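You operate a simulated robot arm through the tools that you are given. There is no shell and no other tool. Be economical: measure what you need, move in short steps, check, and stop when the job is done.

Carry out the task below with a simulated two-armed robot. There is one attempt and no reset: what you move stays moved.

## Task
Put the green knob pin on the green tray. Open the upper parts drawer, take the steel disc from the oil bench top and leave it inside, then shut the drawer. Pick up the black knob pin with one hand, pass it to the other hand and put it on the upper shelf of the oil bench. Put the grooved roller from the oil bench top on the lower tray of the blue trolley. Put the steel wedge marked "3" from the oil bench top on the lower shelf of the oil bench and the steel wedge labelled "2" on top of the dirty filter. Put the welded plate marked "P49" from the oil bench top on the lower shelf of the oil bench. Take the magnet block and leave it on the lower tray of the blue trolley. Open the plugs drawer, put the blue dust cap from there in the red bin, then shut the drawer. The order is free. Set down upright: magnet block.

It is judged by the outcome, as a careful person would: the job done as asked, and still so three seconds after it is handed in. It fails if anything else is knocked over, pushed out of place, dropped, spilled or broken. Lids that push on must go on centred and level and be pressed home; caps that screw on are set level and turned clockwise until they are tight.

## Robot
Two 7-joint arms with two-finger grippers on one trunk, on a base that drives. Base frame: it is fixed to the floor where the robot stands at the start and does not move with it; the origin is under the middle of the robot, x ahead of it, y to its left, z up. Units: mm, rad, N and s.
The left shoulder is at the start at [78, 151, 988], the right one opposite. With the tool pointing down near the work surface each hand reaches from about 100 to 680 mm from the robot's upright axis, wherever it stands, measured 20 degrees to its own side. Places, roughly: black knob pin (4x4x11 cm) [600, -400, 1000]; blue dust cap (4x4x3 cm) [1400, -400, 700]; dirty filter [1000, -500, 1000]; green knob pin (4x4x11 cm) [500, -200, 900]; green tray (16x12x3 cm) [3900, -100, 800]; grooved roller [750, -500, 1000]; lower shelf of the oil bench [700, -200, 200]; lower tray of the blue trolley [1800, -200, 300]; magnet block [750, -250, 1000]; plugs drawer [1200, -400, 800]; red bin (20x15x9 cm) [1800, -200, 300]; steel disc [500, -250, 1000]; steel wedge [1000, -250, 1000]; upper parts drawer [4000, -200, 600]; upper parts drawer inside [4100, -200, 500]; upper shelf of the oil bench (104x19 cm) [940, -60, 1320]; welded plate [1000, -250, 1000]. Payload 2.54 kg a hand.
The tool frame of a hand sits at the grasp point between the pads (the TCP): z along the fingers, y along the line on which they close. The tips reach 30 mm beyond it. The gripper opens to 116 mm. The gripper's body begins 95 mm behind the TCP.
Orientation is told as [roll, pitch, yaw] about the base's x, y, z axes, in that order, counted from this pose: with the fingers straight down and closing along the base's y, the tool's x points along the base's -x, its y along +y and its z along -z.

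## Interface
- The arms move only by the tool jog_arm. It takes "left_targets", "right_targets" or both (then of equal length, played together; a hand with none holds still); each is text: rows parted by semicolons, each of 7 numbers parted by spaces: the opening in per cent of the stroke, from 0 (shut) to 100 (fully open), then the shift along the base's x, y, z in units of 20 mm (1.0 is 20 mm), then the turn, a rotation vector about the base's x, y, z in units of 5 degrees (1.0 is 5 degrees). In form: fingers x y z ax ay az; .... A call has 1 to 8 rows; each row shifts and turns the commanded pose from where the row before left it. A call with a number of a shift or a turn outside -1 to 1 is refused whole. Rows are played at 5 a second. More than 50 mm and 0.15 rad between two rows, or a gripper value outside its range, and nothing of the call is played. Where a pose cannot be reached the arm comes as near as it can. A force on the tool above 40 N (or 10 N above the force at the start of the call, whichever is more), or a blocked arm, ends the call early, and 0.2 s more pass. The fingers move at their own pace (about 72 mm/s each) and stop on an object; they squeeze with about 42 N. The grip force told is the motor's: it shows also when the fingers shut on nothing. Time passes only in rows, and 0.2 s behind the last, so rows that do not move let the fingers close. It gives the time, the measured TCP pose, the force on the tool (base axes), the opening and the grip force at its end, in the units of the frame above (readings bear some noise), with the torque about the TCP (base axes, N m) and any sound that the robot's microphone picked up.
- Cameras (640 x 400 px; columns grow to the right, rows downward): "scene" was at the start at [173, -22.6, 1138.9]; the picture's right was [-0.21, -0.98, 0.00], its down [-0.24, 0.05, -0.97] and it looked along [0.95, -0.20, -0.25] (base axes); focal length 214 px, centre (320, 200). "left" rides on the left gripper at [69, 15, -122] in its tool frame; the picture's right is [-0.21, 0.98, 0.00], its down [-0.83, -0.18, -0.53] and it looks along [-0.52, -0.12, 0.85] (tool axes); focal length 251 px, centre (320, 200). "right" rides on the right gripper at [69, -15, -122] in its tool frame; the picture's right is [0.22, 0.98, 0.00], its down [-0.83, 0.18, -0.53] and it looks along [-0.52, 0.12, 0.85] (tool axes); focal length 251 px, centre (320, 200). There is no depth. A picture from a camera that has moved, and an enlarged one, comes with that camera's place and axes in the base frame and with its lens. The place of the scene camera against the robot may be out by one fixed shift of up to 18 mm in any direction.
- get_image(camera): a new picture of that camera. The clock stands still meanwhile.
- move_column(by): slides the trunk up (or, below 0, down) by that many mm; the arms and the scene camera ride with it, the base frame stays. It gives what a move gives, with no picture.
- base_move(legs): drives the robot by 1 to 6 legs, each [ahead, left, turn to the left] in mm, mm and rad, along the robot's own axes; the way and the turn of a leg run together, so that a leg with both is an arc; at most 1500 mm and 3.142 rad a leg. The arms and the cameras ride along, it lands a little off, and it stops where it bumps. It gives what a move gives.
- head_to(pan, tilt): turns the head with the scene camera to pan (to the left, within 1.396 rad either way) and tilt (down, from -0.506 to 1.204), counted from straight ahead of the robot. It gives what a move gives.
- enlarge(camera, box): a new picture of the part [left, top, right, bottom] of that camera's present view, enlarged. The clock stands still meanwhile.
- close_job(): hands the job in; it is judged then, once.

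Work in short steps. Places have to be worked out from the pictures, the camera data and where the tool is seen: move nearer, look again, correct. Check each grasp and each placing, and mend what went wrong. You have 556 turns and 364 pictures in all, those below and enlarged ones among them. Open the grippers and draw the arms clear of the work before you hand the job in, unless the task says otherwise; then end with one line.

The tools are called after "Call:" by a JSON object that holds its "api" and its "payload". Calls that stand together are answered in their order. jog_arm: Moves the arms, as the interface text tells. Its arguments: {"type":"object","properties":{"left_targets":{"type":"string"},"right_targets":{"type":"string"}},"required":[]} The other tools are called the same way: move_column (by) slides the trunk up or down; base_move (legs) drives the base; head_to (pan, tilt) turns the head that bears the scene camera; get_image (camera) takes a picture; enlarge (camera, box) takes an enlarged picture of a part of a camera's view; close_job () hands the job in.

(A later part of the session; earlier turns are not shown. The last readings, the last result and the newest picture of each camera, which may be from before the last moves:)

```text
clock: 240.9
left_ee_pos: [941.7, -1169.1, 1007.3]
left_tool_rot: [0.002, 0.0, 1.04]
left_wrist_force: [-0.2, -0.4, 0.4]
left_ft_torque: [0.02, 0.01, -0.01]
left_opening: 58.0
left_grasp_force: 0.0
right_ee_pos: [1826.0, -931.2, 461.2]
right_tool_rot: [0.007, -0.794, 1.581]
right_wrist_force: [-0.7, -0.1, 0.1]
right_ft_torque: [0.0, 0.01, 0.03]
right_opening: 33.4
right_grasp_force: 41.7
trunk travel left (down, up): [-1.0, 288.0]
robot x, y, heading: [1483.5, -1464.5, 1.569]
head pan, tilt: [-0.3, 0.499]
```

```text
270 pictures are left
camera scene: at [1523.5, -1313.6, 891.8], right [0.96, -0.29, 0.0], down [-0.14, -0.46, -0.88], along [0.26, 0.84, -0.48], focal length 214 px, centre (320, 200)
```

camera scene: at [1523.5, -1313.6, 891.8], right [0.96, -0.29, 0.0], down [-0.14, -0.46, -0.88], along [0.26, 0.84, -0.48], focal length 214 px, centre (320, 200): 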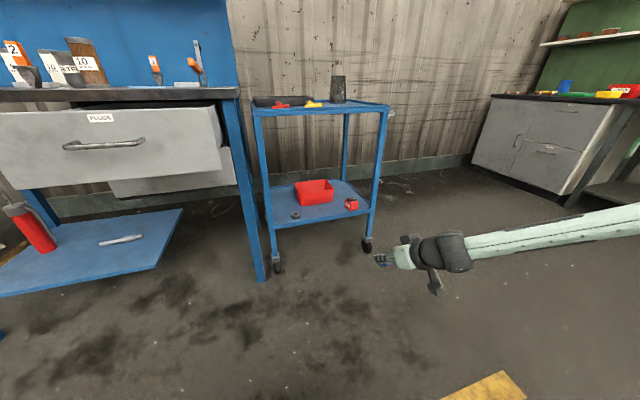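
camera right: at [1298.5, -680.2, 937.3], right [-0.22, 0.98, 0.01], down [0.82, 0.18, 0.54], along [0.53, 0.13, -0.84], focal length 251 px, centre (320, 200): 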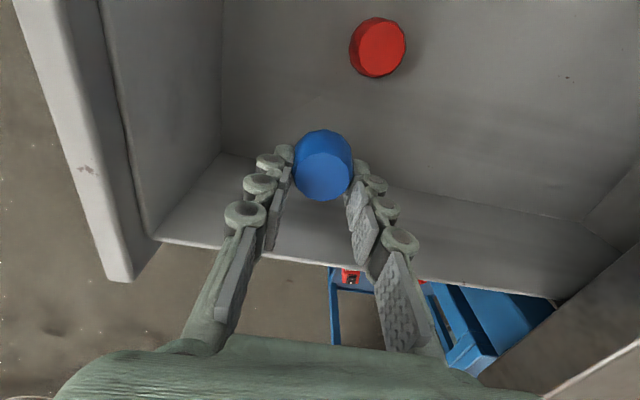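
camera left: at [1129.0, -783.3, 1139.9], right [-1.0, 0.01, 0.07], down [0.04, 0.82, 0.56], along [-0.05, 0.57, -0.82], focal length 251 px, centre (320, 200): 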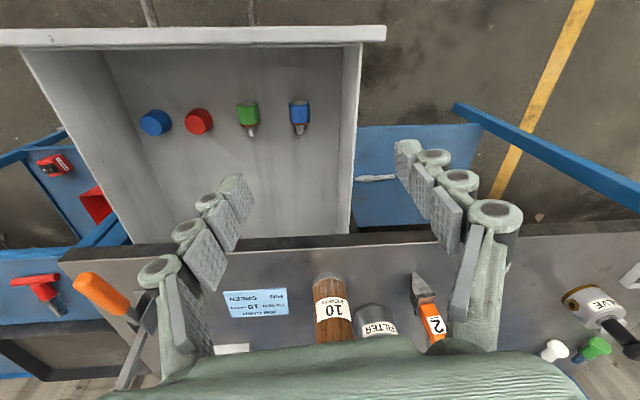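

Good reach. I drive ahead, stopping before the trolley to check alignment.

Call:
{"api": "base_move", "payload": {"legs": [[400, 0, 0]]}}

Call:
{"api": "get_image", "payload": {"camera": "scene"}}

Call:
{"api": "get_image", "payload": {"camera": "right"}}

```text
clock: 243.4
left_ee_pos: [937.2, -782.2, 1007.5]
left_tool_rot: [0.004, 0.0, 1.049]
left_wrist_force: [0.6, 0.8, 0.3]
left_ft_torque: [-0.02, -0.04, 0.01]
left_opening: 57.9
left_grasp_force: 0.0
right_ee_pos: [1819.3, -537.6, 460.4]
right_tool_rot: [0.008, -0.795, 1.591]
right_wrist_force: [-0.4, -0.6, 0.5]
right_ft_torque: [-0.02, 0.01, -0.01]
right_opening: 33.7
right_grasp_force: 42.3
trunk travel left (down, up): [-1.0, 288.0]
robot x, y, heading: [1482.3, -1078.2, 1.58]
head pan, tilt: [-0.3, 0.499]
```

```text
269 pictures are left
camera scene: at [1519.9, -922.6, 891.8], right [0.96, -0.29, 0.0], down [-0.14, -0.46, -0.88], along [0.25, 0.84, -0.48], focal length 214 px, centre (320, 200)
```

scene: 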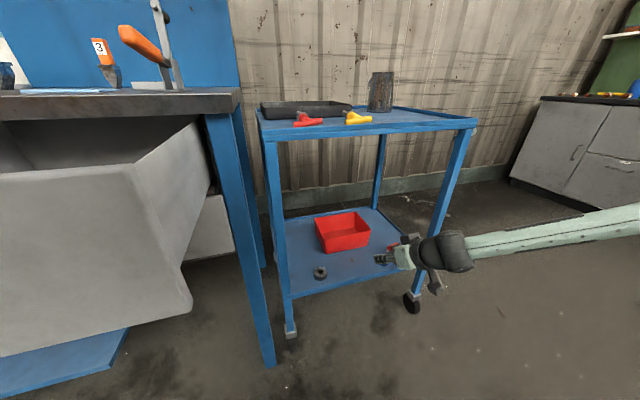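

```text
268 pictures are left
camera right: at [1839.4, -671.2, 498.7], right [-0.97, -0.18, -0.15], down [-0.18, 0.19, 0.96], along [-0.14, 0.96, -0.22], focal length 251 px, centre (320, 200)
```

right: 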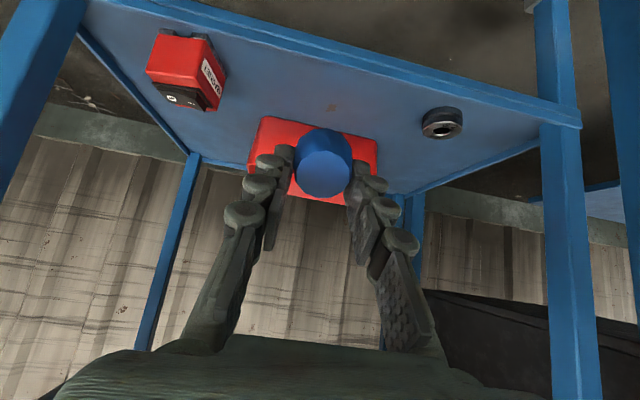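

The open drawer limits how far the body may go, so I drive only 90 mm ahead (and 30 right) and extend the arm for the rest.

Call:
{"api": "base_move", "payload": {"legs": [[90, -25, -0.01]]}}

Call:
{"api": "jog_arm", "payload": {"right_targets": "0 0 1 0 0 0 0;0 0 1 0 0 0 0;0 0 1 0 0 0 0;0 0 1 0 0 0 0"}}

Call:
{"api": "get_image", "payload": {"camera": "scene"}}

Call:
{"api": "get_image", "payload": {"camera": "right"}}

```text
clock: 244.5
left_ee_pos: [963.6, -688.7, 1007.0]
left_tool_rot: [0.003, -0.001, 1.042]
left_wrist_force: [-0.2, 0.2, 0.2]
left_ft_torque: [0.0, 0.02, 0.01]
left_opening: 57.9
left_grasp_force: 0.1
right_ee_pos: [1850.0, -451.2, 460.0]
right_tool_rot: [0.008, -0.794, 1.584]
right_wrist_force: [-0.2, -0.1, 0.5]
right_ft_torque: [-0.02, 0.01, -0.02]
right_opening: 33.7
right_grasp_force: 42.3
trunk travel left (down, up): [-1.0, 288.0]
robot x, y, heading: [1502.9, -987.7, 1.573]
head pan, tilt: [-0.3, 0.499]
```

```text
clock: 245.5
left_ee_pos: [963.4, -688.4, 1006.2]
left_tool_rot: [0.002, 0.0, 1.037]
left_wrist_force: [0.8, 0.5, 0.1]
left_ft_torque: [0.04, 0.01, 0.0]
left_opening: 58.1
left_grasp_force: 0.1
right_ee_pos: [1847.8, -370.8, 461.6]
right_tool_rot: [0.009, -0.793, 1.582]
right_wrist_force: [-0.5, 0.5, -0.7]
right_ft_torque: [0.03, 0.0, 0.03]
right_opening: 33.7
right_grasp_force: 41.2
trunk travel left (down, up): [-1.0, 288.0]
robot x, y, heading: [1503.3, -986.1, 1.569]
head pan, tilt: [-0.3, 0.499]
```

```text
267 pictures are left
camera scene: at [1545.6, -834.3, 891.7], right [0.96, -0.3, 0.0], down [-0.14, -0.46, -0.88], along [0.26, 0.84, -0.48], focal length 214 px, centre (320, 200)
```

scene: 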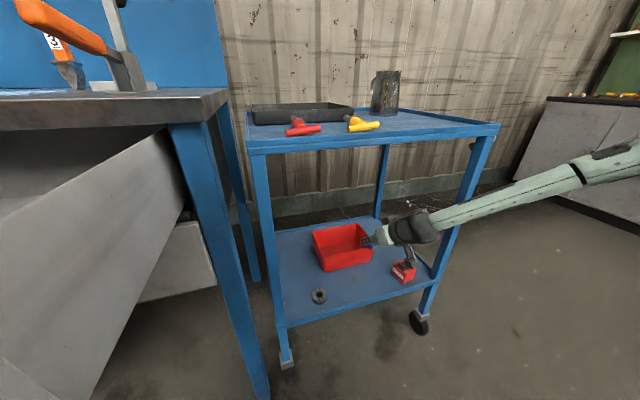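

```text
266 pictures are left
camera right: at [1866.4, -505.8, 498.6], right [-0.97, -0.17, -0.15], down [-0.18, 0.2, 0.96], along [-0.13, 0.97, -0.22], focal length 251 px, centre (320, 200)
```

right: 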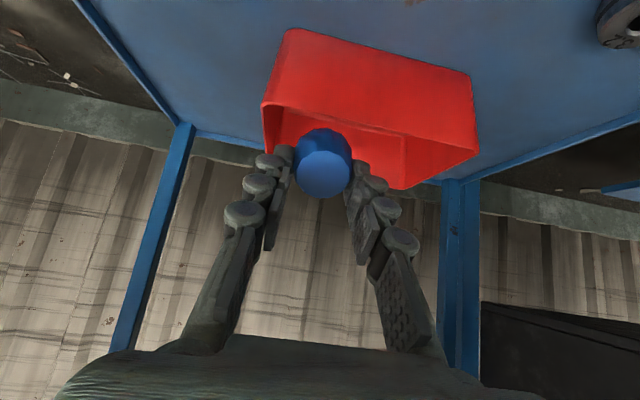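

The bin's rim spans x 1717–1896, y about -328 to -175. I extend a further ~90 mm over it.

Call:
{"api": "jog_arm", "payload": {"right_targets": "0 -0.5 1 0 0 0 0;0 -0.5 1 0 0 0 0;0 0 1 0 0 0 0;0 0 1 0 0 0 0;0 0 0.5 0 0 0 0"}}

Call:
{"api": "get_image", "payload": {"camera": "right"}}

Call:
{"api": "get_image", "payload": {"camera": "scene"}}

```text
clock: 246.7
left_ee_pos: [964.4, -687.9, 1006.8]
left_tool_rot: [0.001, 0.001, 1.039]
left_wrist_force: [-0.6, -0.2, 0.0]
left_ft_torque: [0.03, -0.02, -0.02]
left_opening: 57.8
left_grasp_force: 0.0
right_ee_pos: [1828.8, -282.8, 461.8]
right_tool_rot: [0.01, -0.793, 1.58]
right_wrist_force: [0.0, 0.1, -0.2]
right_ft_torque: [0.02, -0.02, 0.01]
right_opening: 33.7
right_grasp_force: 41.6
trunk travel left (down, up): [-1.0, 288.0]
robot x, y, heading: [1503.7, -984.0, 1.572]
head pan, tilt: [-0.3, 0.499]
```

```text
265 pictures are left
camera right: at [1846.8, -416.6, 499.4], right [-0.97, -0.17, -0.15], down [-0.18, 0.2, 0.96], along [-0.13, 0.97, -0.22], focal length 251 px, centre (320, 200)
```

right: 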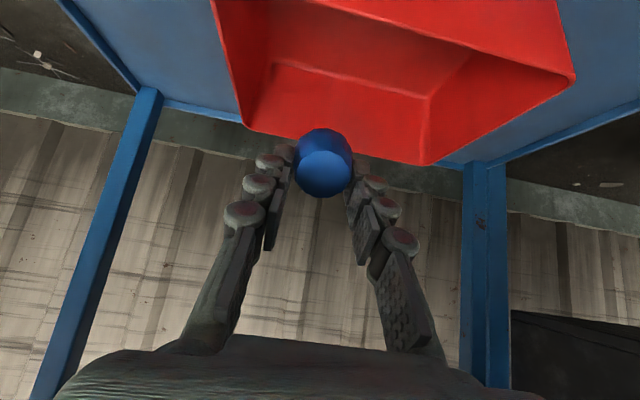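

```text
264 pictures are left
camera scene: at [1545.6, -834.3, 891.8], right [0.96, -0.3, 0.0], down [-0.14, -0.46, -0.88], along [0.26, 0.84, -0.48], focal length 214 px, centre (320, 200)
```

scene: 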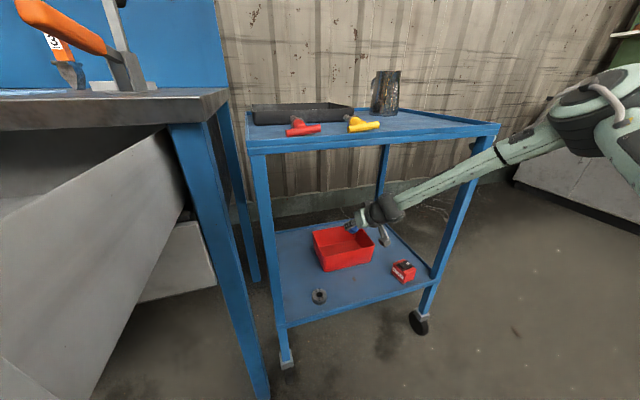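

Over the bin. I lower 75 mm so the cap goes below the rim.

Call:
{"api": "jog_arm", "payload": {"right_targets": "0 0 0 -1 0 0 0;0 0 0 -1 0 0 0;0 0 0 -1 0 0 0;0 0 0 -0.7 0 0 0;0 0 0 0 0 0 0"}}

Call:
{"api": "get_image", "payload": {"camera": "right"}}

Call:
{"api": "enlarge", "payload": {"camera": "scene", "box": [260, 170, 480, 320]}}

```text
clock: 247.9
left_ee_pos: [963.6, -688.9, 1006.8]
left_tool_rot: [0.001, -0.001, 1.039]
left_wrist_force: [0.4, 0.3, -0.6]
left_ft_torque: [-0.01, -0.01, 0.02]
left_opening: 57.9
left_grasp_force: 0.1
right_ee_pos: [1827.8, -282.1, 431.2]
right_tool_rot: [0.006, -0.794, 1.583]
right_wrist_force: [0.0, -0.7, -0.7]
right_ft_torque: [-0.03, 0.01, 0.0]
right_opening: 33.6
right_grasp_force: 41.9
right hand out of reach, approached as far as the arm can: row 2, 3, 4
trunk travel left (down, up): [-1.0, 288.0]
robot x, y, heading: [1506.2, -986.9, 1.572]
head pan, tilt: [-0.3, 0.499]
```

```text
263 pictures are left
camera right: at [1846.4, -417.1, 469.1], right [-0.97, -0.17, -0.15], down [-0.18, 0.2, 0.96], along [-0.13, 0.97, -0.22], focal length 251 px, centre (320, 200)
```

right: 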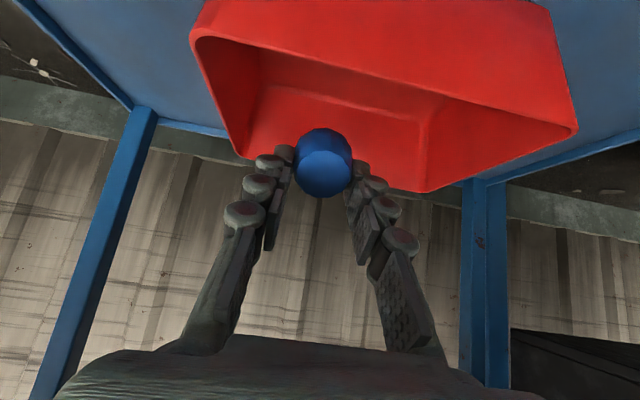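

```text
2.67 times, centred on (370, 245) of scene
camera zoom: at [1545.6, -834.3, 891.8], right [0.96, -0.3, 0.0], down [-0.14, -0.46, -0.88], along [0.26, 0.84, -0.48], focal length 572 px, centre (187, 80)
```

zoom: 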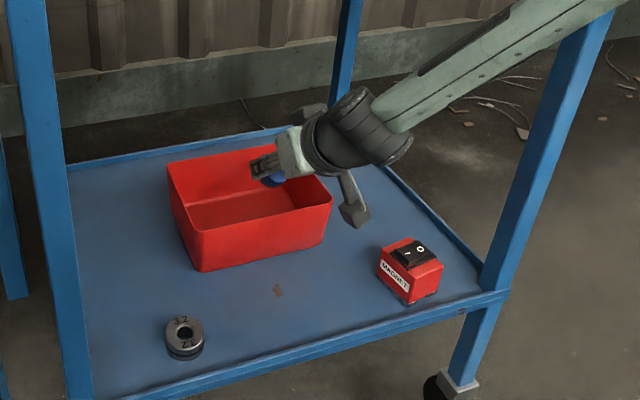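

The reach ends at z 431. I move the base 40 mm ahead while pulling the arm back the same, to gain depth.

Call:
{"api": "jog_arm", "payload": {"right_targets": "0 0 0 0.5 0 0 0;0 0 -1 0.5 0 0 0;0 0 -0.5 0 0 0 0"}}

Call:
{"api": "base_move", "payload": {"legs": [[45, 0, 0]]}}

Call:
{"api": "jog_arm", "payload": {"right_targets": "0 0 0 -1 0 0 0;0 0 0 -1 0 0 0;0 0 0 -1 0 0 0;0 0 0 -0.5 0 0 0"}}

Call:
{"api": "get_image", "payload": {"camera": "right"}}

```text
clock: 248.7
left_ee_pos: [964.0, -687.5, 1007.4]
left_tool_rot: [0.003, 0.0, 1.042]
left_wrist_force: [1.0, -1.1, 0.1]
left_ft_torque: [0.01, -0.01, -0.03]
left_opening: 57.8
left_grasp_force: 0.0
right_ee_pos: [1826.8, -313.0, 451.4]
right_tool_rot: [0.007, -0.792, 1.583]
right_wrist_force: [-0.8, -0.4, -0.4]
right_ft_torque: [0.02, 0.02, 0.02]
right_opening: 33.6
right_grasp_force: 42.1
trunk travel left (down, up): [-1.0, 288.0]
robot x, y, heading: [1506.1, -986.2, 1.571]
head pan, tilt: [-0.3, 0.499]
```

```text
clock: 249.6
left_ee_pos: [964.5, -644.6, 1007.9]
left_tool_rot: [0.002, 0.001, 1.04]
left_wrist_force: [0.8, 0.2, -0.2]
left_ft_torque: [-0.01, -0.01, -0.02]
left_opening: 57.8
left_grasp_force: 0.0
right_ee_pos: [1826.1, -267.6, 450.7]
right_tool_rot: [0.007, -0.791, 1.584]
right_wrist_force: [0.5, 1.1, -0.1]
right_ft_torque: [0.02, -0.02, -0.02]
right_opening: 33.4
right_grasp_force: 42.0
trunk travel left (down, up): [-1.0, 288.0]
robot x, y, heading: [1504.0, -939.8, 1.573]
head pan, tilt: [-0.3, 0.499]
```

```text
clock: 250.6
left_ee_pos: [963.1, -644.0, 1007.5]
left_tool_rot: [0.001, -0.001, 1.04]
left_wrist_force: [1.0, -0.2, -0.8]
left_ft_torque: [-0.01, -0.02, 0.02]
left_opening: 57.9
left_grasp_force: 0.0
right_ee_pos: [1827.9, -268.8, 426.2]
right_tool_rot: [0.006, -0.79, 1.582]
right_wrist_force: [-0.1, 0.2, -0.2]
right_ft_torque: [-0.04, 0.0, 0.0]
right_opening: 33.6
right_grasp_force: 41.7
right hand out of reach, approached as far as the arm can: row 2, 3, 4
trunk travel left (down, up): [-1.0, 288.0]
robot x, y, heading: [1507.3, -943.8, 1.569]
head pan, tilt: [-0.3, 0.499]
```

```text
261 pictures are left
camera right: at [1845.3, -402.7, 463.7], right [-0.97, -0.17, -0.15], down [-0.18, 0.2, 0.96], along [-0.13, 0.97, -0.23], focal length 251 px, centre (320, 200)
```

right: 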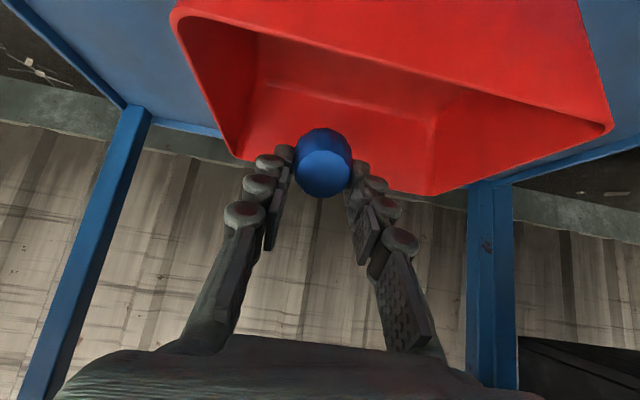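

I'll steepen the hand by 10° pivoting about the wrist to dip the cap below the rim, then release.

Call:
{"api": "jog_arm", "payload": {"right_targets": "0 0 -0.6 -0.7 -1 0 0;0 0 -0.4 -0.7 -1 0 0;0 0 0 0 0 0 0"}}

Call:
{"api": "enlarge", "payload": {"camera": "scene", "box": [260, 170, 480, 320]}}

```text
clock: 251.4
left_ee_pos: [963.6, -643.8, 1007.3]
left_tool_rot: [0.002, -0.001, 1.041]
left_wrist_force: [-0.2, 0.7, -0.1]
left_ft_torque: [-0.04, 0.02, -0.02]
left_opening: 58.0
left_grasp_force: 0.1
right_ee_pos: [1827.0, -289.6, 397.0]
right_tool_rot: [0.011, -0.616, 1.58]
right_wrist_force: [-0.4, -0.4, 0.0]
right_ft_torque: [0.01, -0.01, 0.01]
right_opening: 33.8
right_grasp_force: 42.2
trunk travel left (down, up): [-1.0, 288.0]
robot x, y, heading: [1508.3, -941.7, 1.572]
head pan, tilt: [-0.3, 0.499]
```

```text
2.67 times, centred on (370, 245) of scene
camera zoom: at [1545.5, -790.1, 891.8], right [0.96, -0.3, 0.0], down [-0.14, -0.46, -0.88], along [0.26, 0.84, -0.48], focal length 572 px, centre (187, 80)
```

zoom: 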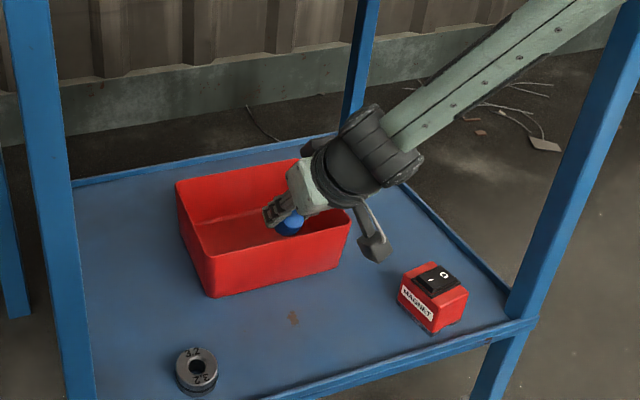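

Cap is inside the bin's mouth. I open the gripper, lift out and check.

Call:
{"api": "jog_arm", "payload": {"right_targets": "50 0 0 0 0 0 0;60 0 0 0 0 0 0;60 0 0 0 0 0 0;60 0 -0.5 1 0 0 0;60 0 -0.5 1 0 0 0;60 0 -0.5 1 0 0 0"}}

Call:
{"api": "enlarge", "payload": {"camera": "scene", "box": [260, 170, 480, 320]}}

Call:
{"api": "get_image", "payload": {"camera": "right"}}

```text
clock: 252.8
left_ee_pos: [963.5, -643.5, 1006.5]
left_tool_rot: [0.002, 0.001, 1.04]
left_wrist_force: [-0.6, -0.2, 0.3]
left_ft_torque: [-0.02, 0.02, 0.02]
left_opening: 58.0
left_grasp_force: 0.0
right_ee_pos: [1825.6, -318.5, 455.8]
right_tool_rot: [0.009, -0.618, 1.582]
right_wrist_force: [0.0, 0.8, -0.7]
right_ft_torque: [0.0, 0.0, 0.02]
right_opening: 69.9
right_grasp_force: 0.0
trunk travel left (down, up): [-1.0, 288.0]
robot x, y, heading: [1507.4, -942.1, 1.572]
head pan, tilt: [-0.3, 0.499]
```

```text
2.67 times, centred on (370, 245) of scene
camera zoom: at [1545.5, -790.1, 891.7], right [0.96, -0.3, 0.0], down [-0.14, -0.46, -0.88], along [0.26, 0.84, -0.48], focal length 572 px, centre (187, 80)
```

zoom: 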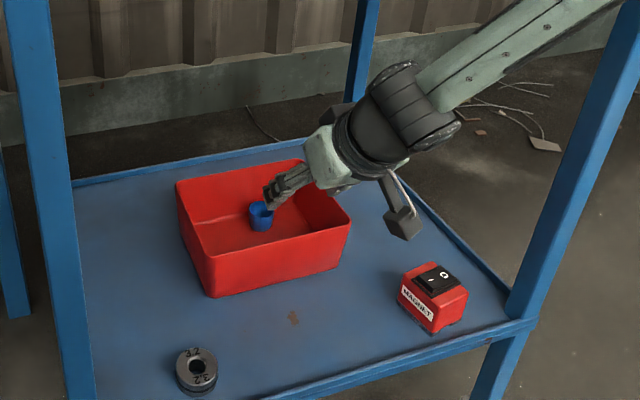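

```text
258 pictures are left
camera right: at [1844.6, -445.7, 517.0], right [-0.97, -0.19, -0.12], down [-0.18, 0.36, 0.92], along [-0.13, 0.91, -0.39], focal length 251 px, centre (320, 200)
```

right: 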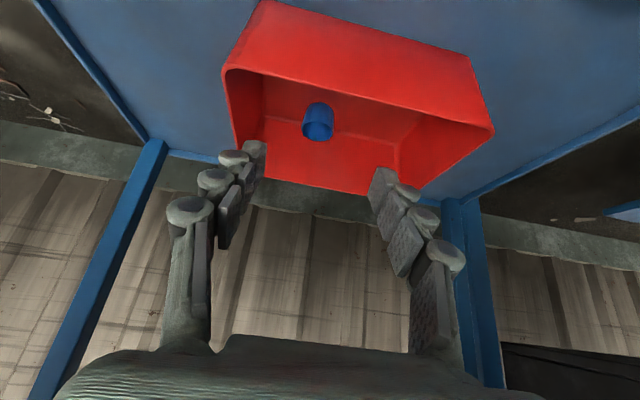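

The cap sits in the bin. Now I back out and prepare to push the drawer shut with the right hand's closed fingers against the handle bar.

Call:
{"api": "base_move", "payload": {"legs": [[-430, 0, 0]]}}

Call:
{"api": "move_column", "payload": {"by": 286}}

Call:
{"api": "jog_arm", "payload": {"right_targets": "0 0 0 0.8 0 0 0;0 0 0 0.8 0 0 0;0 0 0 0.7 0 0 0"}}

Call:
{"api": "base_move", "payload": {"legs": [[0, 565, 0]]}}

Call:
{"api": "head_to", "payload": {"pan": -0.4, "tilt": 0.5}}

Call:
{"api": "get_image", "payload": {"camera": "scene"}}

```text
clock: 255.4
left_ee_pos: [963.1, -1084.1, 1006.8]
left_tool_rot: [0.002, 0.0, 1.051]
left_wrist_force: [0.2, -0.1, 0.2]
left_ft_torque: [-0.01, 0.01, 0.0]
left_opening: 58.0
left_grasp_force: 0.0
right_ee_pos: [1822.4, -750.2, 456.3]
right_tool_rot: [0.011, -0.618, 1.592]
right_wrist_force: [-0.7, 0.2, 0.3]
right_ft_torque: [0.0, 0.0, -0.02]
right_opening: 69.4
right_grasp_force: 0.1
trunk travel left (down, up): [-1.0, 288.0]
robot x, y, heading: [1506.6, -1371.4, 1.579]
head pan, tilt: [-0.3, 0.499]
```

```text
clock: 258.3
left_ee_pos: [962.9, -1083.9, 1292.8]
left_tool_rot: [0.003, 0.0, 1.051]
left_wrist_force: [0.1, 1.1, -0.2]
left_ft_torque: [0.01, -0.01, -0.02]
left_opening: 58.1
left_grasp_force: 0.0
right_ee_pos: [1821.8, -750.5, 742.0]
right_tool_rot: [0.011, -0.619, 1.591]
right_wrist_force: [0.1, 0.0, 0.1]
right_ft_torque: [-0.01, 0.02, 0.03]
right_opening: 69.6
right_grasp_force: 0.1
trunk travel left (down, up): [-287.0, 2.0]
robot x, y, heading: [1506.1, -1374.4, 1.59]
head pan, tilt: [-0.3, 0.499]
```

```text
clock: 259.1
left_ee_pos: [963.4, -1083.7, 1292.3]
left_tool_rot: [0.0, -0.002, 1.05]
left_wrist_force: [0.3, -0.2, 0.0]
left_ft_torque: [-0.01, 0.04, 0.0]
left_opening: 58.1
left_grasp_force: 0.1
right_ee_pos: [1820.4, -750.2, 786.7]
right_tool_rot: [0.011, -0.616, 1.594]
right_wrist_force: [0.2, 0.2, -0.1]
right_ft_torque: [0.02, -0.03, 0.05]
right_opening: 0.0
right_grasp_force: 28.3
trunk travel left (down, up): [-287.0, 2.0]
robot x, y, heading: [1508.8, -1375.5, 1.583]
head pan, tilt: [-0.3, 0.499]
```

```text
clock: 263.2
left_ee_pos: [569.7, -1090.3, 1293.7]
left_tool_rot: [0.003, -0.003, 1.054]
left_wrist_force: [0.0, -0.2, 0.3]
left_ft_torque: [0.0, 0.02, 0.01]
left_opening: 58.0
left_grasp_force: 0.0
right_ee_pos: [1439.7, -752.7, 787.8]
right_tool_rot: [-0.016, -0.621, 1.585]
right_wrist_force: [0.8, -1.4, 0.7]
right_ft_torque: [0.02, -0.03, 0.01]
right_opening: 0.0
right_grasp_force: 28.5
trunk travel left (down, up): [-287.0, 2.0]
robot x, y, heading: [1111.9, -1384.6, 1.585]
head pan, tilt: [-0.3, 0.499]
stopped in leg 1: the force on the tool passed its limit at 52 N (the readings are from after the stop); the commanded pose is now the measured one
```

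```text
clock: 263.9
left_ee_pos: [570.1, -1091.0, 1294.1]
left_tool_rot: [0.0, 0.0, 1.052]
left_wrist_force: [-0.4, -0.3, -0.2]
left_ft_torque: [0.01, 0.0, -0.02]
left_opening: 58.1
left_grasp_force: 0.0
right_ee_pos: [1439.5, -752.9, 787.1]
right_tool_rot: [-0.016, -0.622, 1.585]
right_wrist_force: [1.1, -1.1, -0.5]
right_ft_torque: [-0.02, -0.02, -0.04]
right_opening: 0.0
right_grasp_force: 28.8
trunk travel left (down, up): [-287.0, 2.0]
robot x, y, heading: [1115.5, -1381.9, 1.586]
head pan, tilt: [-0.4, 0.499]
```

```text
257 pictures are left
camera scene: at [1161.3, -1232.0, 1177.8], right [0.93, -0.38, 0.0], down [-0.18, -0.44, -0.88], along [0.33, 0.81, -0.48], focal length 214 px, centre (320, 200)
```

scene: 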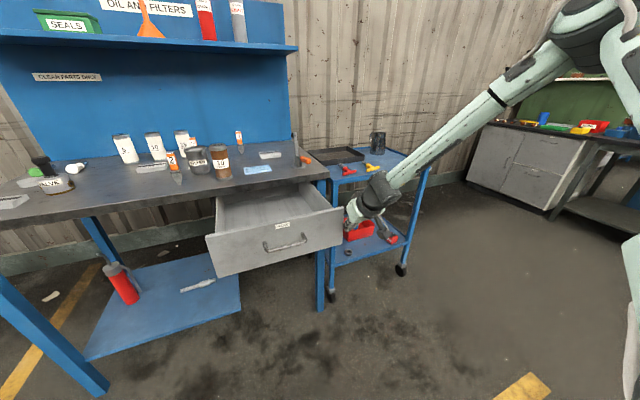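

I slid into the side of the open drawer and it stopped at once; nothing seems displaced. I back off first, then continue sideways.

Call:
{"api": "base_move", "payload": {"legs": [[0, -40, 0], [-130, 0, 0], [0, 235, -0.01]]}}

Call:
{"api": "get_image", "payload": {"camera": "scene"}}

Call:
{"api": "get_image", "payload": {"camera": "right"}}

```text
clock: 268.3
left_ee_pos: [379.5, -1218.7, 1293.0]
left_tool_rot: [0.001, 0.002, 1.043]
left_wrist_force: [-0.4, 1.2, 0.1]
left_ft_torque: [-0.01, -0.02, 0.01]
left_opening: 58.2
left_grasp_force: 0.1
right_ee_pos: [1252.3, -887.7, 787.9]
right_tool_rot: [-0.016, -0.621, 1.577]
right_wrist_force: [-1.0, -0.4, 0.3]
right_ft_torque: [0.0, 0.02, 0.0]
right_opening: 0.0
right_grasp_force: 28.4
trunk travel left (down, up): [-287.0, 2.0]
robot x, y, heading: [921.8, -1513.6, 1.574]
head pan, tilt: [-0.4, 0.499]
```

```text
256 pictures are left
camera scene: at [969.2, -1365.0, 1177.8], right [0.92, -0.39, 0.0], down [-0.18, -0.44, -0.88], along [0.34, 0.81, -0.48], focal length 214 px, centre (320, 200)
```

scene: 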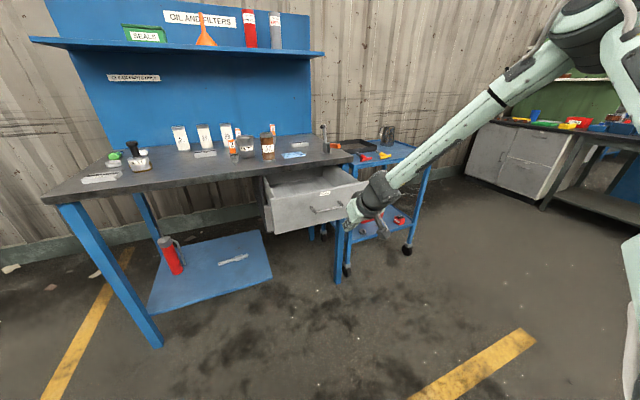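

```text
255 pictures are left
camera right: at [1267.0, -1014.3, 848.3], right [-0.98, -0.17, -0.14], down [-0.19, 0.36, 0.91], along [-0.11, 0.92, -0.38], focal length 251 px, centre (320, 200)
```

right: 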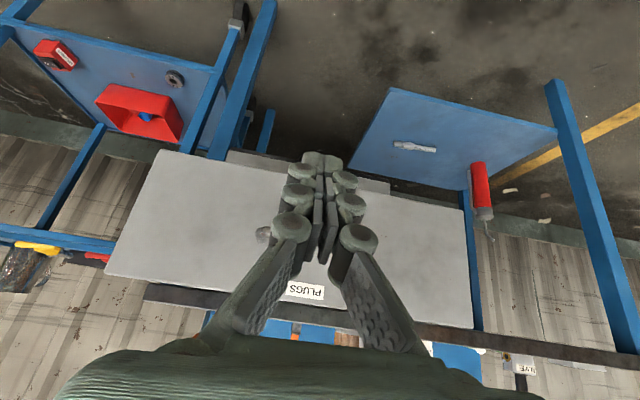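

Aligned with the handle (x 1252). I push the drawer in with the base, first 220 mm.

Call:
{"api": "base_move", "payload": {"legs": [[220, 0, 0]]}}

Call:
{"api": "get_image", "payload": {"camera": "scene"}}

```text
clock: 270.0
left_ee_pos: [377.5, -995.2, 1293.5]
left_tool_rot: [0.001, 0.0, 1.042]
left_wrist_force: [0.1, 0.6, -0.3]
left_ft_torque: [-0.02, 0.02, 0.0]
left_opening: 57.8
left_grasp_force: 0.0
right_ee_pos: [1251.2, -665.9, 787.5]
right_tool_rot: [-0.015, -0.622, 1.576]
right_wrist_force: [-0.1, 0.7, -0.1]
right_ft_torque: [0.0, 0.0, 0.0]
right_opening: 0.0
right_grasp_force: 28.4
trunk travel left (down, up): [-287.0, 2.0]
robot x, y, heading: [921.8, -1290.7, 1.574]
head pan, tilt: [-0.4, 0.499]
```

```text
254 pictures are left
camera scene: at [968.5, -1143.2, 1177.6], right [0.92, -0.39, 0.0], down [-0.18, -0.44, -0.88], along [0.34, 0.81, -0.48], focal length 214 px, centre (320, 200)
```

scene: 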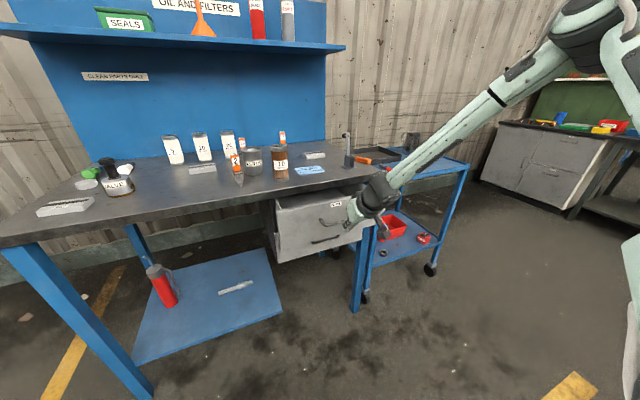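

The drawer is moving in. I continue 100 mm.

Call:
{"api": "base_move", "payload": {"legs": [[100, 0, 0]]}}

Call:
{"api": "enlarge", "payload": {"camera": "scene", "box": [220, 120, 480, 280]}}

```text
clock: 271.1
left_ee_pos: [378.1, -896.1, 1293.1]
left_tool_rot: [0.001, 0.001, 1.039]
left_wrist_force: [-0.1, 1.2, 0.3]
left_ft_torque: [-0.07, -0.04, 0.02]
left_opening: 58.1
left_grasp_force: 0.0
right_ee_pos: [1252.0, -567.3, 787.6]
right_tool_rot: [-0.015, -0.622, 1.574]
right_wrist_force: [0.3, 0.1, -0.3]
right_ft_torque: [0.02, 0.02, 0.02]
right_opening: 0.0
right_grasp_force: 28.7
trunk travel left (down, up): [-287.0, 2.0]
robot x, y, heading: [918.7, -1195.1, 1.57]
head pan, tilt: [-0.4, 0.499]
```

```text
2.46 times, centred on (350, 200) of scene
camera zoom: at [968.5, -1043.8, 1177.6], right [0.92, -0.39, 0.0], down [-0.19, -0.44, -0.88], along [0.34, 0.81, -0.48], focal length 528 px, centre (246, 200)
```

zoom: 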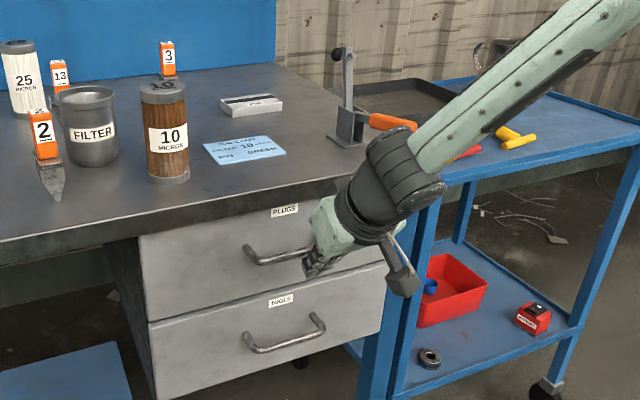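

Nearly closed; I press on gently with the arm until resistance.

Call:
{"api": "jog_arm", "payload": {"right_targets": "0 0 0.3 0 0 0 0;0 0 0.3 0 0 0 0;0 0 0.3 0 0 0 0;0 0 0.3 0 0 0 0;0 0 0 0 0 0 0"}}

Call:
{"api": "enlarge", "payload": {"camera": "scene", "box": [220, 120, 480, 280]}}

```text
clock: 272.1
left_ee_pos: [378.2, -896.6, 1293.7]
left_tool_rot: [0.001, -0.001, 1.038]
left_wrist_force: [0.6, 0.1, -1.1]
left_ft_torque: [-0.01, -0.02, -0.02]
left_opening: 57.8
left_grasp_force: 0.1
right_ee_pos: [1252.8, -554.0, 780.8]
right_tool_rot: [-0.01, -0.601, 1.571]
right_wrist_force: [-0.2, -5.9, -0.6]
right_ft_torque: [0.04, -0.01, 0.04]
right_opening: 0.0
right_grasp_force: 29.0
trunk travel left (down, up): [-287.0, 2.0]
robot x, y, heading: [922.1, -1194.7, 1.571]
head pan, tilt: [-0.4, 0.499]
stopped in row 4 (right hand): the force on the tool passed its limit at 58 N (the readings are from after the stop); the commanded pose is now the measured one
```

```text
2.46 times, centred on (350, 200) of scene
camera zoom: at [968.4, -1045.3, 1177.9], right [0.92, -0.39, 0.0], down [-0.19, -0.44, -0.88], along [0.34, 0.81, -0.48], focal length 528 px, centre (246, 200)
```

zoom: 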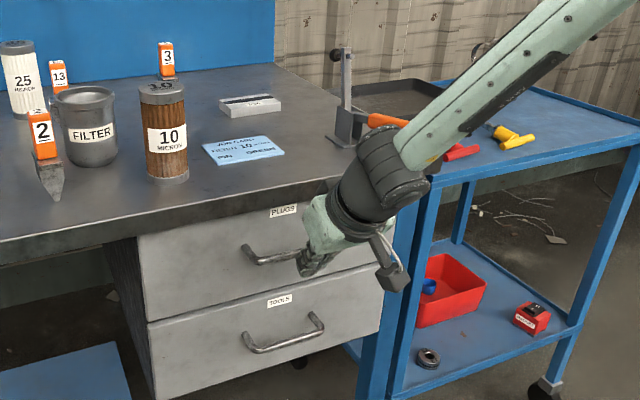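

The drawer is shut (58 N resistance). Next, wedge 3: I back off, raise and open the right hand and bring it over the bench for a close look.

Call:
{"api": "base_move", "payload": {"legs": [[-150, 0, 0]]}}

Call:
{"api": "jog_arm", "payload": {"right_targets": "60 0 0 1 0 0 0;60 0 0 1 0 0 0;60 0 0 1 0 0 0;60 0 0 1 0 0 0;60 0 0 1 0 0 0;60 0 0 1 0 0 0;60 0 0 1 0 0 0;60 0 0 1 0 0 0"}}

Call:
{"api": "jog_arm", "payload": {"right_targets": "60 0 0 1 0 0 0;60 0 0 1 0 0 0;60 0 0 1 0 0 0;60 0 0 1 0 0 0;60 0 0 1 0 0 0;60 0 0 1 0 0 0;60 0 0 1 0 0 0"}}

Call:
{"api": "base_move", "payload": {"legs": [[200, 60, 0]]}}

Call:
{"api": "get_image", "payload": {"camera": "right"}}

```text
clock: 273.5
left_ee_pos: [379.2, -1049.6, 1294.0]
left_tool_rot: [0.003, -0.001, 1.037]
left_wrist_force: [-0.2, -0.5, -0.4]
left_ft_torque: [0.03, 0.04, 0.0]
left_opening: 58.1
left_grasp_force: 0.0
right_ee_pos: [1253.4, -708.6, 780.0]
right_tool_rot: [-0.014, -0.603, 1.571]
right_wrist_force: [0.0, -0.1, 0.0]
right_ft_torque: [-0.01, 0.05, 0.0]
right_opening: 0.0
right_grasp_force: 28.6
trunk travel left (down, up): [-287.0, 2.0]
robot x, y, heading: [919.4, -1347.1, 1.571]
head pan, tilt: [-0.4, 0.499]
```

```text
clock: 275.3
left_ee_pos: [378.7, -1049.1, 1293.5]
left_tool_rot: [0.002, 0.0, 1.037]
left_wrist_force: [0.9, -0.3, 0.3]
left_ft_torque: [-0.04, 0.0, 0.0]
left_opening: 57.8
left_grasp_force: 0.2
right_ee_pos: [1253.7, -707.9, 941.6]
right_tool_rot: [-0.013, -0.605, 1.569]
right_wrist_force: [-0.2, -0.2, -0.9]
right_ft_torque: [0.02, -0.03, -0.01]
right_opening: 69.8
right_grasp_force: 0.1
trunk travel left (down, up): [-287.0, 2.0]
robot x, y, heading: [915.8, -1348.7, 1.571]
head pan, tilt: [-0.4, 0.499]
```

```text
clock: 276.9
left_ee_pos: [378.8, -1049.3, 1293.5]
left_tool_rot: [0.001, 0.0, 1.037]
left_wrist_force: [0.5, 0.0, -0.3]
left_ft_torque: [0.0, 0.02, 0.0]
left_opening: 58.3
left_grasp_force: 0.1
right_ee_pos: [1252.4, -708.8, 1079.8]
right_tool_rot: [-0.012, -0.604, 1.569]
right_wrist_force: [-0.9, -0.2, -0.1]
right_ft_torque: [-0.05, -0.03, 0.02]
right_opening: 69.6
right_grasp_force: 0.0
trunk travel left (down, up): [-287.0, 2.0]
robot x, y, heading: [919.1, -1349.3, 1.57]
head pan, tilt: [-0.4, 0.499]
```

```text
clock: 278.6
left_ee_pos: [319.8, -847.9, 1293.1]
left_tool_rot: [0.003, -0.002, 1.04]
left_wrist_force: [-0.1, 0.4, 0.0]
left_ft_torque: [-0.04, 0.01, 0.01]
left_opening: 58.1
left_grasp_force: 0.0
right_ee_pos: [1193.0, -505.2, 1079.9]
right_tool_rot: [-0.013, -0.6, 1.569]
right_wrist_force: [0.4, -0.1, -0.6]
right_ft_torque: [-0.02, -0.02, -0.03]
right_opening: 69.6
right_grasp_force: 0.1
trunk travel left (down, up): [-287.0, 2.0]
robot x, y, heading: [859.5, -1145.9, 1.577]
head pan, tilt: [-0.4, 0.499]
```

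```text
251 pictures are left
camera right: at [1207.4, -631.6, 1143.0], right [-0.98, -0.17, -0.13], down [-0.19, 0.38, 0.91], along [-0.1, 0.91, -0.4], focal length 251 px, centre (320, 200)
```

right: 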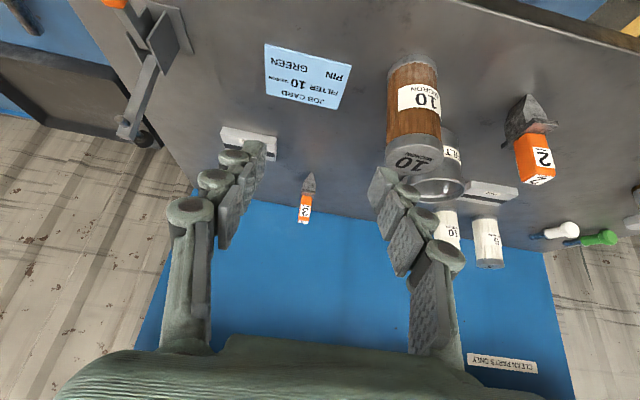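

Wedge 3 stands at about (1190,-151) with its orange grip centred at z≈955. I drive in and lower toward it.

Call:
{"api": "base_move", "payload": {"legs": [[262, 0, 0]]}}

Call:
{"api": "jog_arm", "payload": {"right_targets": "60 0 0 -1 0 0 0;60 0 0 -1 0 0 0;60 0 0 -1 0 0 0;60 0 0 -1 0 0 0;60 0 0 -1 0 0 0"}}

Call:
{"api": "get_image", "payload": {"camera": "right"}}

```text
clock: 280.4
left_ee_pos: [316.9, -588.0, 1294.1]
left_tool_rot: [0.003, 0.0, 1.044]
left_wrist_force: [0.5, -0.1, 0.9]
left_ft_torque: [-0.03, 0.02, -0.01]
left_opening: 57.9
left_grasp_force: 0.1
right_ee_pos: [1189.0, -242.0, 1080.1]
right_tool_rot: [-0.012, -0.602, 1.574]
right_wrist_force: [-0.4, 0.4, 0.1]
right_ft_torque: [0.01, -0.01, -0.02]
right_opening: 69.6
right_grasp_force: 0.1
trunk travel left (down, up): [-287.0, 2.0]
robot x, y, heading: [858.8, -882.7, 1.575]
head pan, tilt: [-0.4, 0.499]
```

```text
clock: 281.6
left_ee_pos: [317.3, -588.8, 1292.8]
left_tool_rot: [0.002, 0.0, 1.044]
left_wrist_force: [0.0, -0.6, -0.2]
left_ft_torque: [-0.03, -0.03, 0.02]
left_opening: 58.0
left_grasp_force: 0.0
right_ee_pos: [1188.8, -244.0, 979.5]
right_tool_rot: [-0.011, -0.603, 1.573]
right_wrist_force: [0.2, 0.3, 0.1]
right_ft_torque: [0.01, 0.02, 0.02]
right_opening: 69.5
right_grasp_force: 0.0
trunk travel left (down, up): [-287.0, 2.0]
robot x, y, heading: [858.9, -886.4, 1.576]
head pan, tilt: [-0.4, 0.499]
```

```text
250 pictures are left
camera right: at [1204.7, -369.9, 1042.0], right [-0.98, -0.17, -0.13], down [-0.19, 0.38, 0.91], along [-0.11, 0.91, -0.4], focal length 251 px, centre (320, 200)
```

right: 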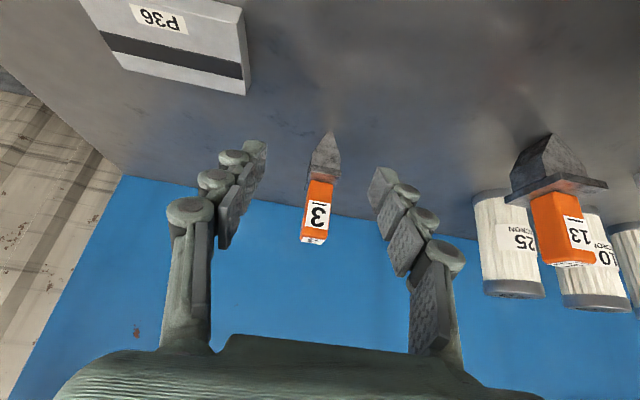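

I advance 89 mm to surround the orange grip and close.

Call:
{"api": "jog_arm", "payload": {"right_targets": "60 -0.1 1 -0.2 0 0 0;60 -0.1 1 -0.2 0 0 0;60 -0.1 1 -0.2 0 0 0;60 0 1 -0.2 0 0 0;60 0 0.45 -0.2 0 0 0;60 0 0 0 0 0 0"}}

Call:
{"api": "get_image", "payload": {"camera": "right"}}

```text
clock: 283.0
left_ee_pos: [316.4, -588.9, 1293.7]
left_tool_rot: [0.003, -0.001, 1.044]
left_wrist_force: [-0.1, 0.0, -0.4]
left_ft_torque: [-0.03, 0.01, 0.01]
left_opening: 58.2
left_grasp_force: 0.0
right_ee_pos: [1183.1, -153.8, 961.3]
right_tool_rot: [-0.012, -0.604, 1.575]
right_wrist_force: [0.3, -0.2, 0.6]
right_ft_torque: [-0.01, 0.01, -0.02]
right_opening: 69.5
right_grasp_force: 0.1
trunk travel left (down, up): [-287.0, 2.0]
robot x, y, heading: [857.9, -887.8, 1.57]
head pan, tilt: [-0.4, 0.499]
```

```text
249 pictures are left
camera right: at [1198.4, -279.3, 1023.5], right [-0.98, -0.17, -0.13], down [-0.19, 0.38, 0.91], along [-0.11, 0.91, -0.4], focal length 251 px, centre (320, 200)
```

right: 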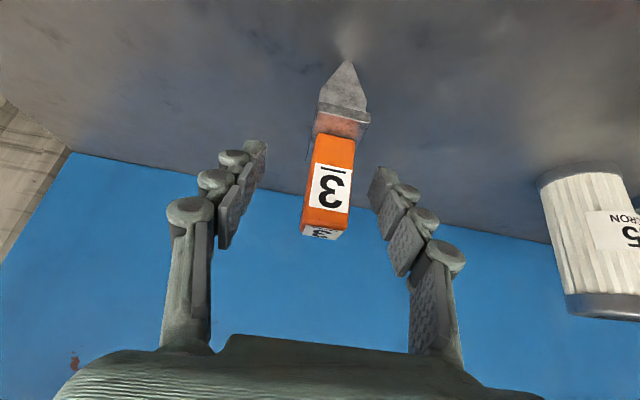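

Well centred. I advance a little and close, then lift.

Call:
{"api": "jog_arm", "payload": {"right_targets": "60 0 0.4 -0.2 0 0 0;30 0 0 0 0 0 0;10 0 0 0 0 0 0;0 0 0 0 0 0 0;0 0 0 0 0 0 0;0 0 0 1 0 0 0;0 0 0 1 0 0 0;0 0 0 1 0 0 0"}}

Call:
{"api": "get_image", "payload": {"camera": "right"}}

```text
clock: 284.8
left_ee_pos: [315.3, -589.5, 1293.7]
left_tool_rot: [0.0, 0.0, 1.044]
left_wrist_force: [0.1, -0.3, 0.2]
left_ft_torque: [0.02, -0.05, 0.0]
left_opening: 58.0
left_grasp_force: 0.0
right_ee_pos: [1182.4, -146.9, 1016.9]
right_tool_rot: [-0.012, -0.603, 1.573]
right_wrist_force: [0.0, -0.3, -2.2]
right_ft_torque: [0.04, -0.03, 0.0]
right_opening: 26.7
right_grasp_force: 41.7
trunk travel left (down, up): [-287.0, 2.0]
robot x, y, heading: [855.8, -883.5, 1.576]
head pan, tilt: [-0.4, 0.499]
```

```text
248 pictures are left
camera right: at [1197.9, -271.6, 1080.0], right [-0.98, -0.17, -0.13], down [-0.19, 0.38, 0.91], along [-0.11, 0.91, -0.4], focal length 251 px, centre (320, 200)
```

right: 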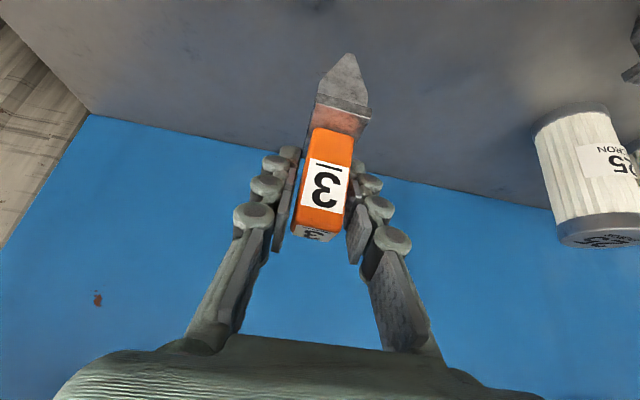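

Wedge 3 is gripped. I lift it, back out, and then bring the right arm toward the centre, extended, so it can go low with a low elbow.

Call:
{"api": "jog_arm", "payload": {"right_targets": "0 0 0 1 0 0 0;0 0 0 1 0 0 0;0 0 0 1 0 0 0"}}

Call:
{"api": "base_move", "payload": {"legs": [[-520, 0, 0]]}}

Call:
{"api": "jog_arm", "payload": {"right_targets": "0 -1 0 0 -1 0 0;0 -1 0 0 -1 0 0;0 -1 0 0 -1 0 0;0 -1 0 0 -1 0 0;0 -1 0 0 -1 0 0;0 -1 0 0 -1 0 0;0 -1 0 0 -1 0 0;0 -1 0 0 0 0 0"}}

Call:
{"api": "head_to", "payload": {"pan": -0.2, "tilt": 0.3}}

Call:
{"api": "get_image", "payload": {"camera": "scene"}}

```text
clock: 285.6
left_ee_pos: [317.4, -589.1, 1292.9]
left_tool_rot: [0.003, 0.001, 1.045]
left_wrist_force: [0.0, 0.9, -0.5]
left_ft_torque: [0.02, -0.02, 0.02]
left_opening: 58.0
left_grasp_force: 0.0
right_ee_pos: [1184.6, -145.4, 1077.9]
right_tool_rot: [-0.012, -0.602, 1.574]
right_wrist_force: [-0.3, 0.0, -3.5]
right_ft_torque: [0.04, -0.02, 0.01]
right_opening: 27.0
right_grasp_force: 41.4
trunk travel left (down, up): [-287.0, 2.0]
robot x, y, heading: [860.2, -886.8, 1.571]
head pan, tilt: [-0.4, 0.499]
```

```text
clock: 288.7
left_ee_pos: [319.7, -1110.7, 1293.8]
left_tool_rot: [0.001, 0.001, 1.052]
left_wrist_force: [-1.0, -0.6, 0.4]
left_ft_torque: [0.01, 0.01, -0.03]
left_opening: 58.0
left_grasp_force: 0.0
right_ee_pos: [1183.4, -657.3, 1076.5]
right_tool_rot: [-0.011, -0.604, 1.585]
right_wrist_force: [0.5, 0.0, -2.7]
right_ft_torque: [0.07, 0.02, 0.01]
right_opening: 26.9
right_grasp_force: 42.4
trunk travel left (down, up): [-287.0, 2.0]
robot x, y, heading: [864.1, -1400.9, 1.591]
head pan, tilt: [-0.4, 0.499]
```

```text
clock: 290.5
left_ee_pos: [319.4, -1108.9, 1293.5]
left_tool_rot: [0.002, -0.002, 1.051]
left_wrist_force: [-0.4, 0.2, -0.8]
left_ft_torque: [0.0, 0.01, 0.01]
left_opening: 57.9
left_grasp_force: 0.1
right_ee_pos: [1107.7, -681.0, 1058.9]
right_tool_rot: [-0.007, -0.302, 1.58]
right_wrist_force: [-0.1, -0.4, -4.2]
right_ft_torque: [0.07, -0.03, 0.0]
right_opening: 27.1
right_grasp_force: 42.2
right hand out of reach, approached as far as the arm can: row 3, 4, 5, 6, 7, 8
trunk travel left (down, up): [-287.0, 2.0]
robot x, y, heading: [863.1, -1400.3, 1.583]
head pan, tilt: [-0.4, 0.499]
```

```text
clock: 291.2
left_ee_pos: [319.5, -1109.7, 1292.6]
left_tool_rot: [0.001, 0.0, 1.052]
left_wrist_force: [-0.2, 0.1, -0.6]
left_ft_torque: [0.0, -0.01, -0.01]
left_opening: 58.0
left_grasp_force: 0.1
right_ee_pos: [1107.6, -679.8, 1058.5]
right_tool_rot: [-0.007, -0.3, 1.579]
right_wrist_force: [0.7, -0.1, -2.8]
right_ft_torque: [0.06, 0.0, 0.0]
right_opening: 26.9
right_grasp_force: 42.0
trunk travel left (down, up): [-287.0, 2.0]
robot x, y, heading: [865.0, -1400.4, 1.587]
head pan, tilt: [-0.201, 0.3]
```

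```text
247 pictures are left
camera scene: at [894.5, -1243.5, 1196.0], right [0.98, -0.19, 0.0], down [-0.06, -0.29, -0.95], along [0.18, 0.94, -0.3], focal length 214 px, centre (320, 200)
```

scene: 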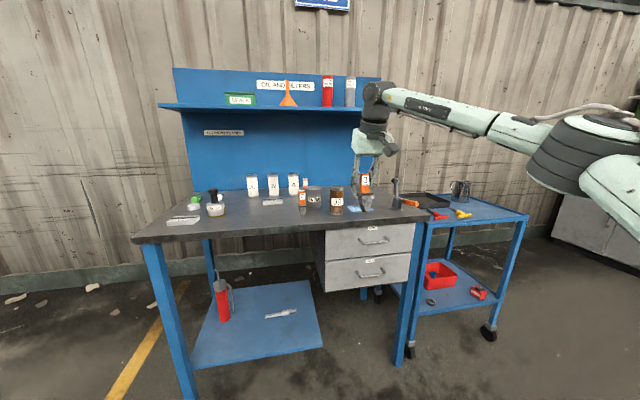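

Call:
{"api": "jog_arm", "payload": {"right_targets": "0 -1 -0.6 0.2 -0.4 0 0;0 -1 -0.6 0.2 -0.4 0 0;0 -1 -0.6 0.2 -0.4 0 0;0 -1 -0.6 0.2 -0.4 0 0;0 -1 -0.6 0.2 -0.4 0 0;0 -1 -0.6 0.2 -0.4 0 0;0 -1 -0.6 0.2 -0.4 0 0;0 -1 -0.6 0.2 -0.4 0 0"}}

Call:
{"api": "jog_arm", "payload": {"right_targets": "0 0 -1 -1 0 0 0;0 0 -1 -1 0 0 0;0 0 -1 -1 0 0 0;0 0 -1 -1 0 0 0;0 0 -1 -1 0 0 0;0 0 -1 -1 0 0 0;0 0 0 -1 0 0 0;0 0 0 -1 0 0 0"}}

Call:
{"api": "get_image", "payload": {"camera": "scene"}}

```text
clock: 293.0
left_ee_pos: [318.9, -1109.9, 1292.8]
left_tool_rot: [0.001, 0.0, 1.052]
left_wrist_force: [0.1, 0.8, 0.5]
left_ft_torque: [0.0, -0.04, -0.02]
left_opening: 58.2
left_grasp_force: 0.1
right_ee_pos: [1077.9, -773.0, 1081.0]
right_tool_rot: [-0.005, -0.036, 1.581]
right_wrist_force: [0.5, 0.0, -2.5]
right_ft_torque: [0.1, -0.02, 0.04]
right_opening: 26.9
right_grasp_force: 42.1
right hand out of reach, approached as far as the arm can: row 1, 2, 3, 4, 5, 6, 7, 8
trunk travel left (down, up): [-287.0, 2.0]
robot x, y, heading: [864.9, -1403.4, 1.583]
head pan, tilt: [-0.201, 0.3]
```

```text
clock: 294.8
left_ee_pos: [318.6, -1109.5, 1292.4]
left_tool_rot: [0.001, -0.002, 1.053]
left_wrist_force: [-0.2, 0.5, -0.3]
left_ft_torque: [-0.01, 0.01, -0.01]
left_opening: 58.1
left_grasp_force: 0.1
right_ee_pos: [1078.4, -894.5, 919.2]
right_tool_rot: [-0.002, -0.019, 1.582]
right_wrist_force: [-0.8, -0.5, -2.8]
right_ft_torque: [0.08, 0.01, 0.02]
right_opening: 26.6
right_grasp_force: 41.8
trunk travel left (down, up): [-287.0, 2.0]
robot x, y, heading: [863.9, -1402.3, 1.585]
head pan, tilt: [-0.201, 0.3]
```

```text
246 pictures are left
camera scene: at [894.5, -1243.6, 1196.1], right [0.98, -0.19, 0.0], down [-0.05, -0.29, -0.96], along [0.18, 0.94, -0.3], focal length 214 px, centre (320, 200)
```

scene: 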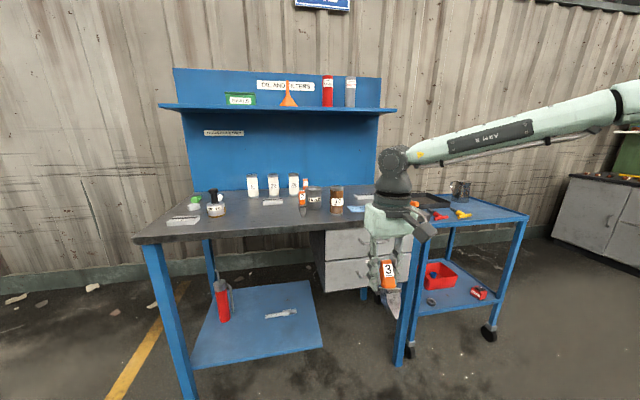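

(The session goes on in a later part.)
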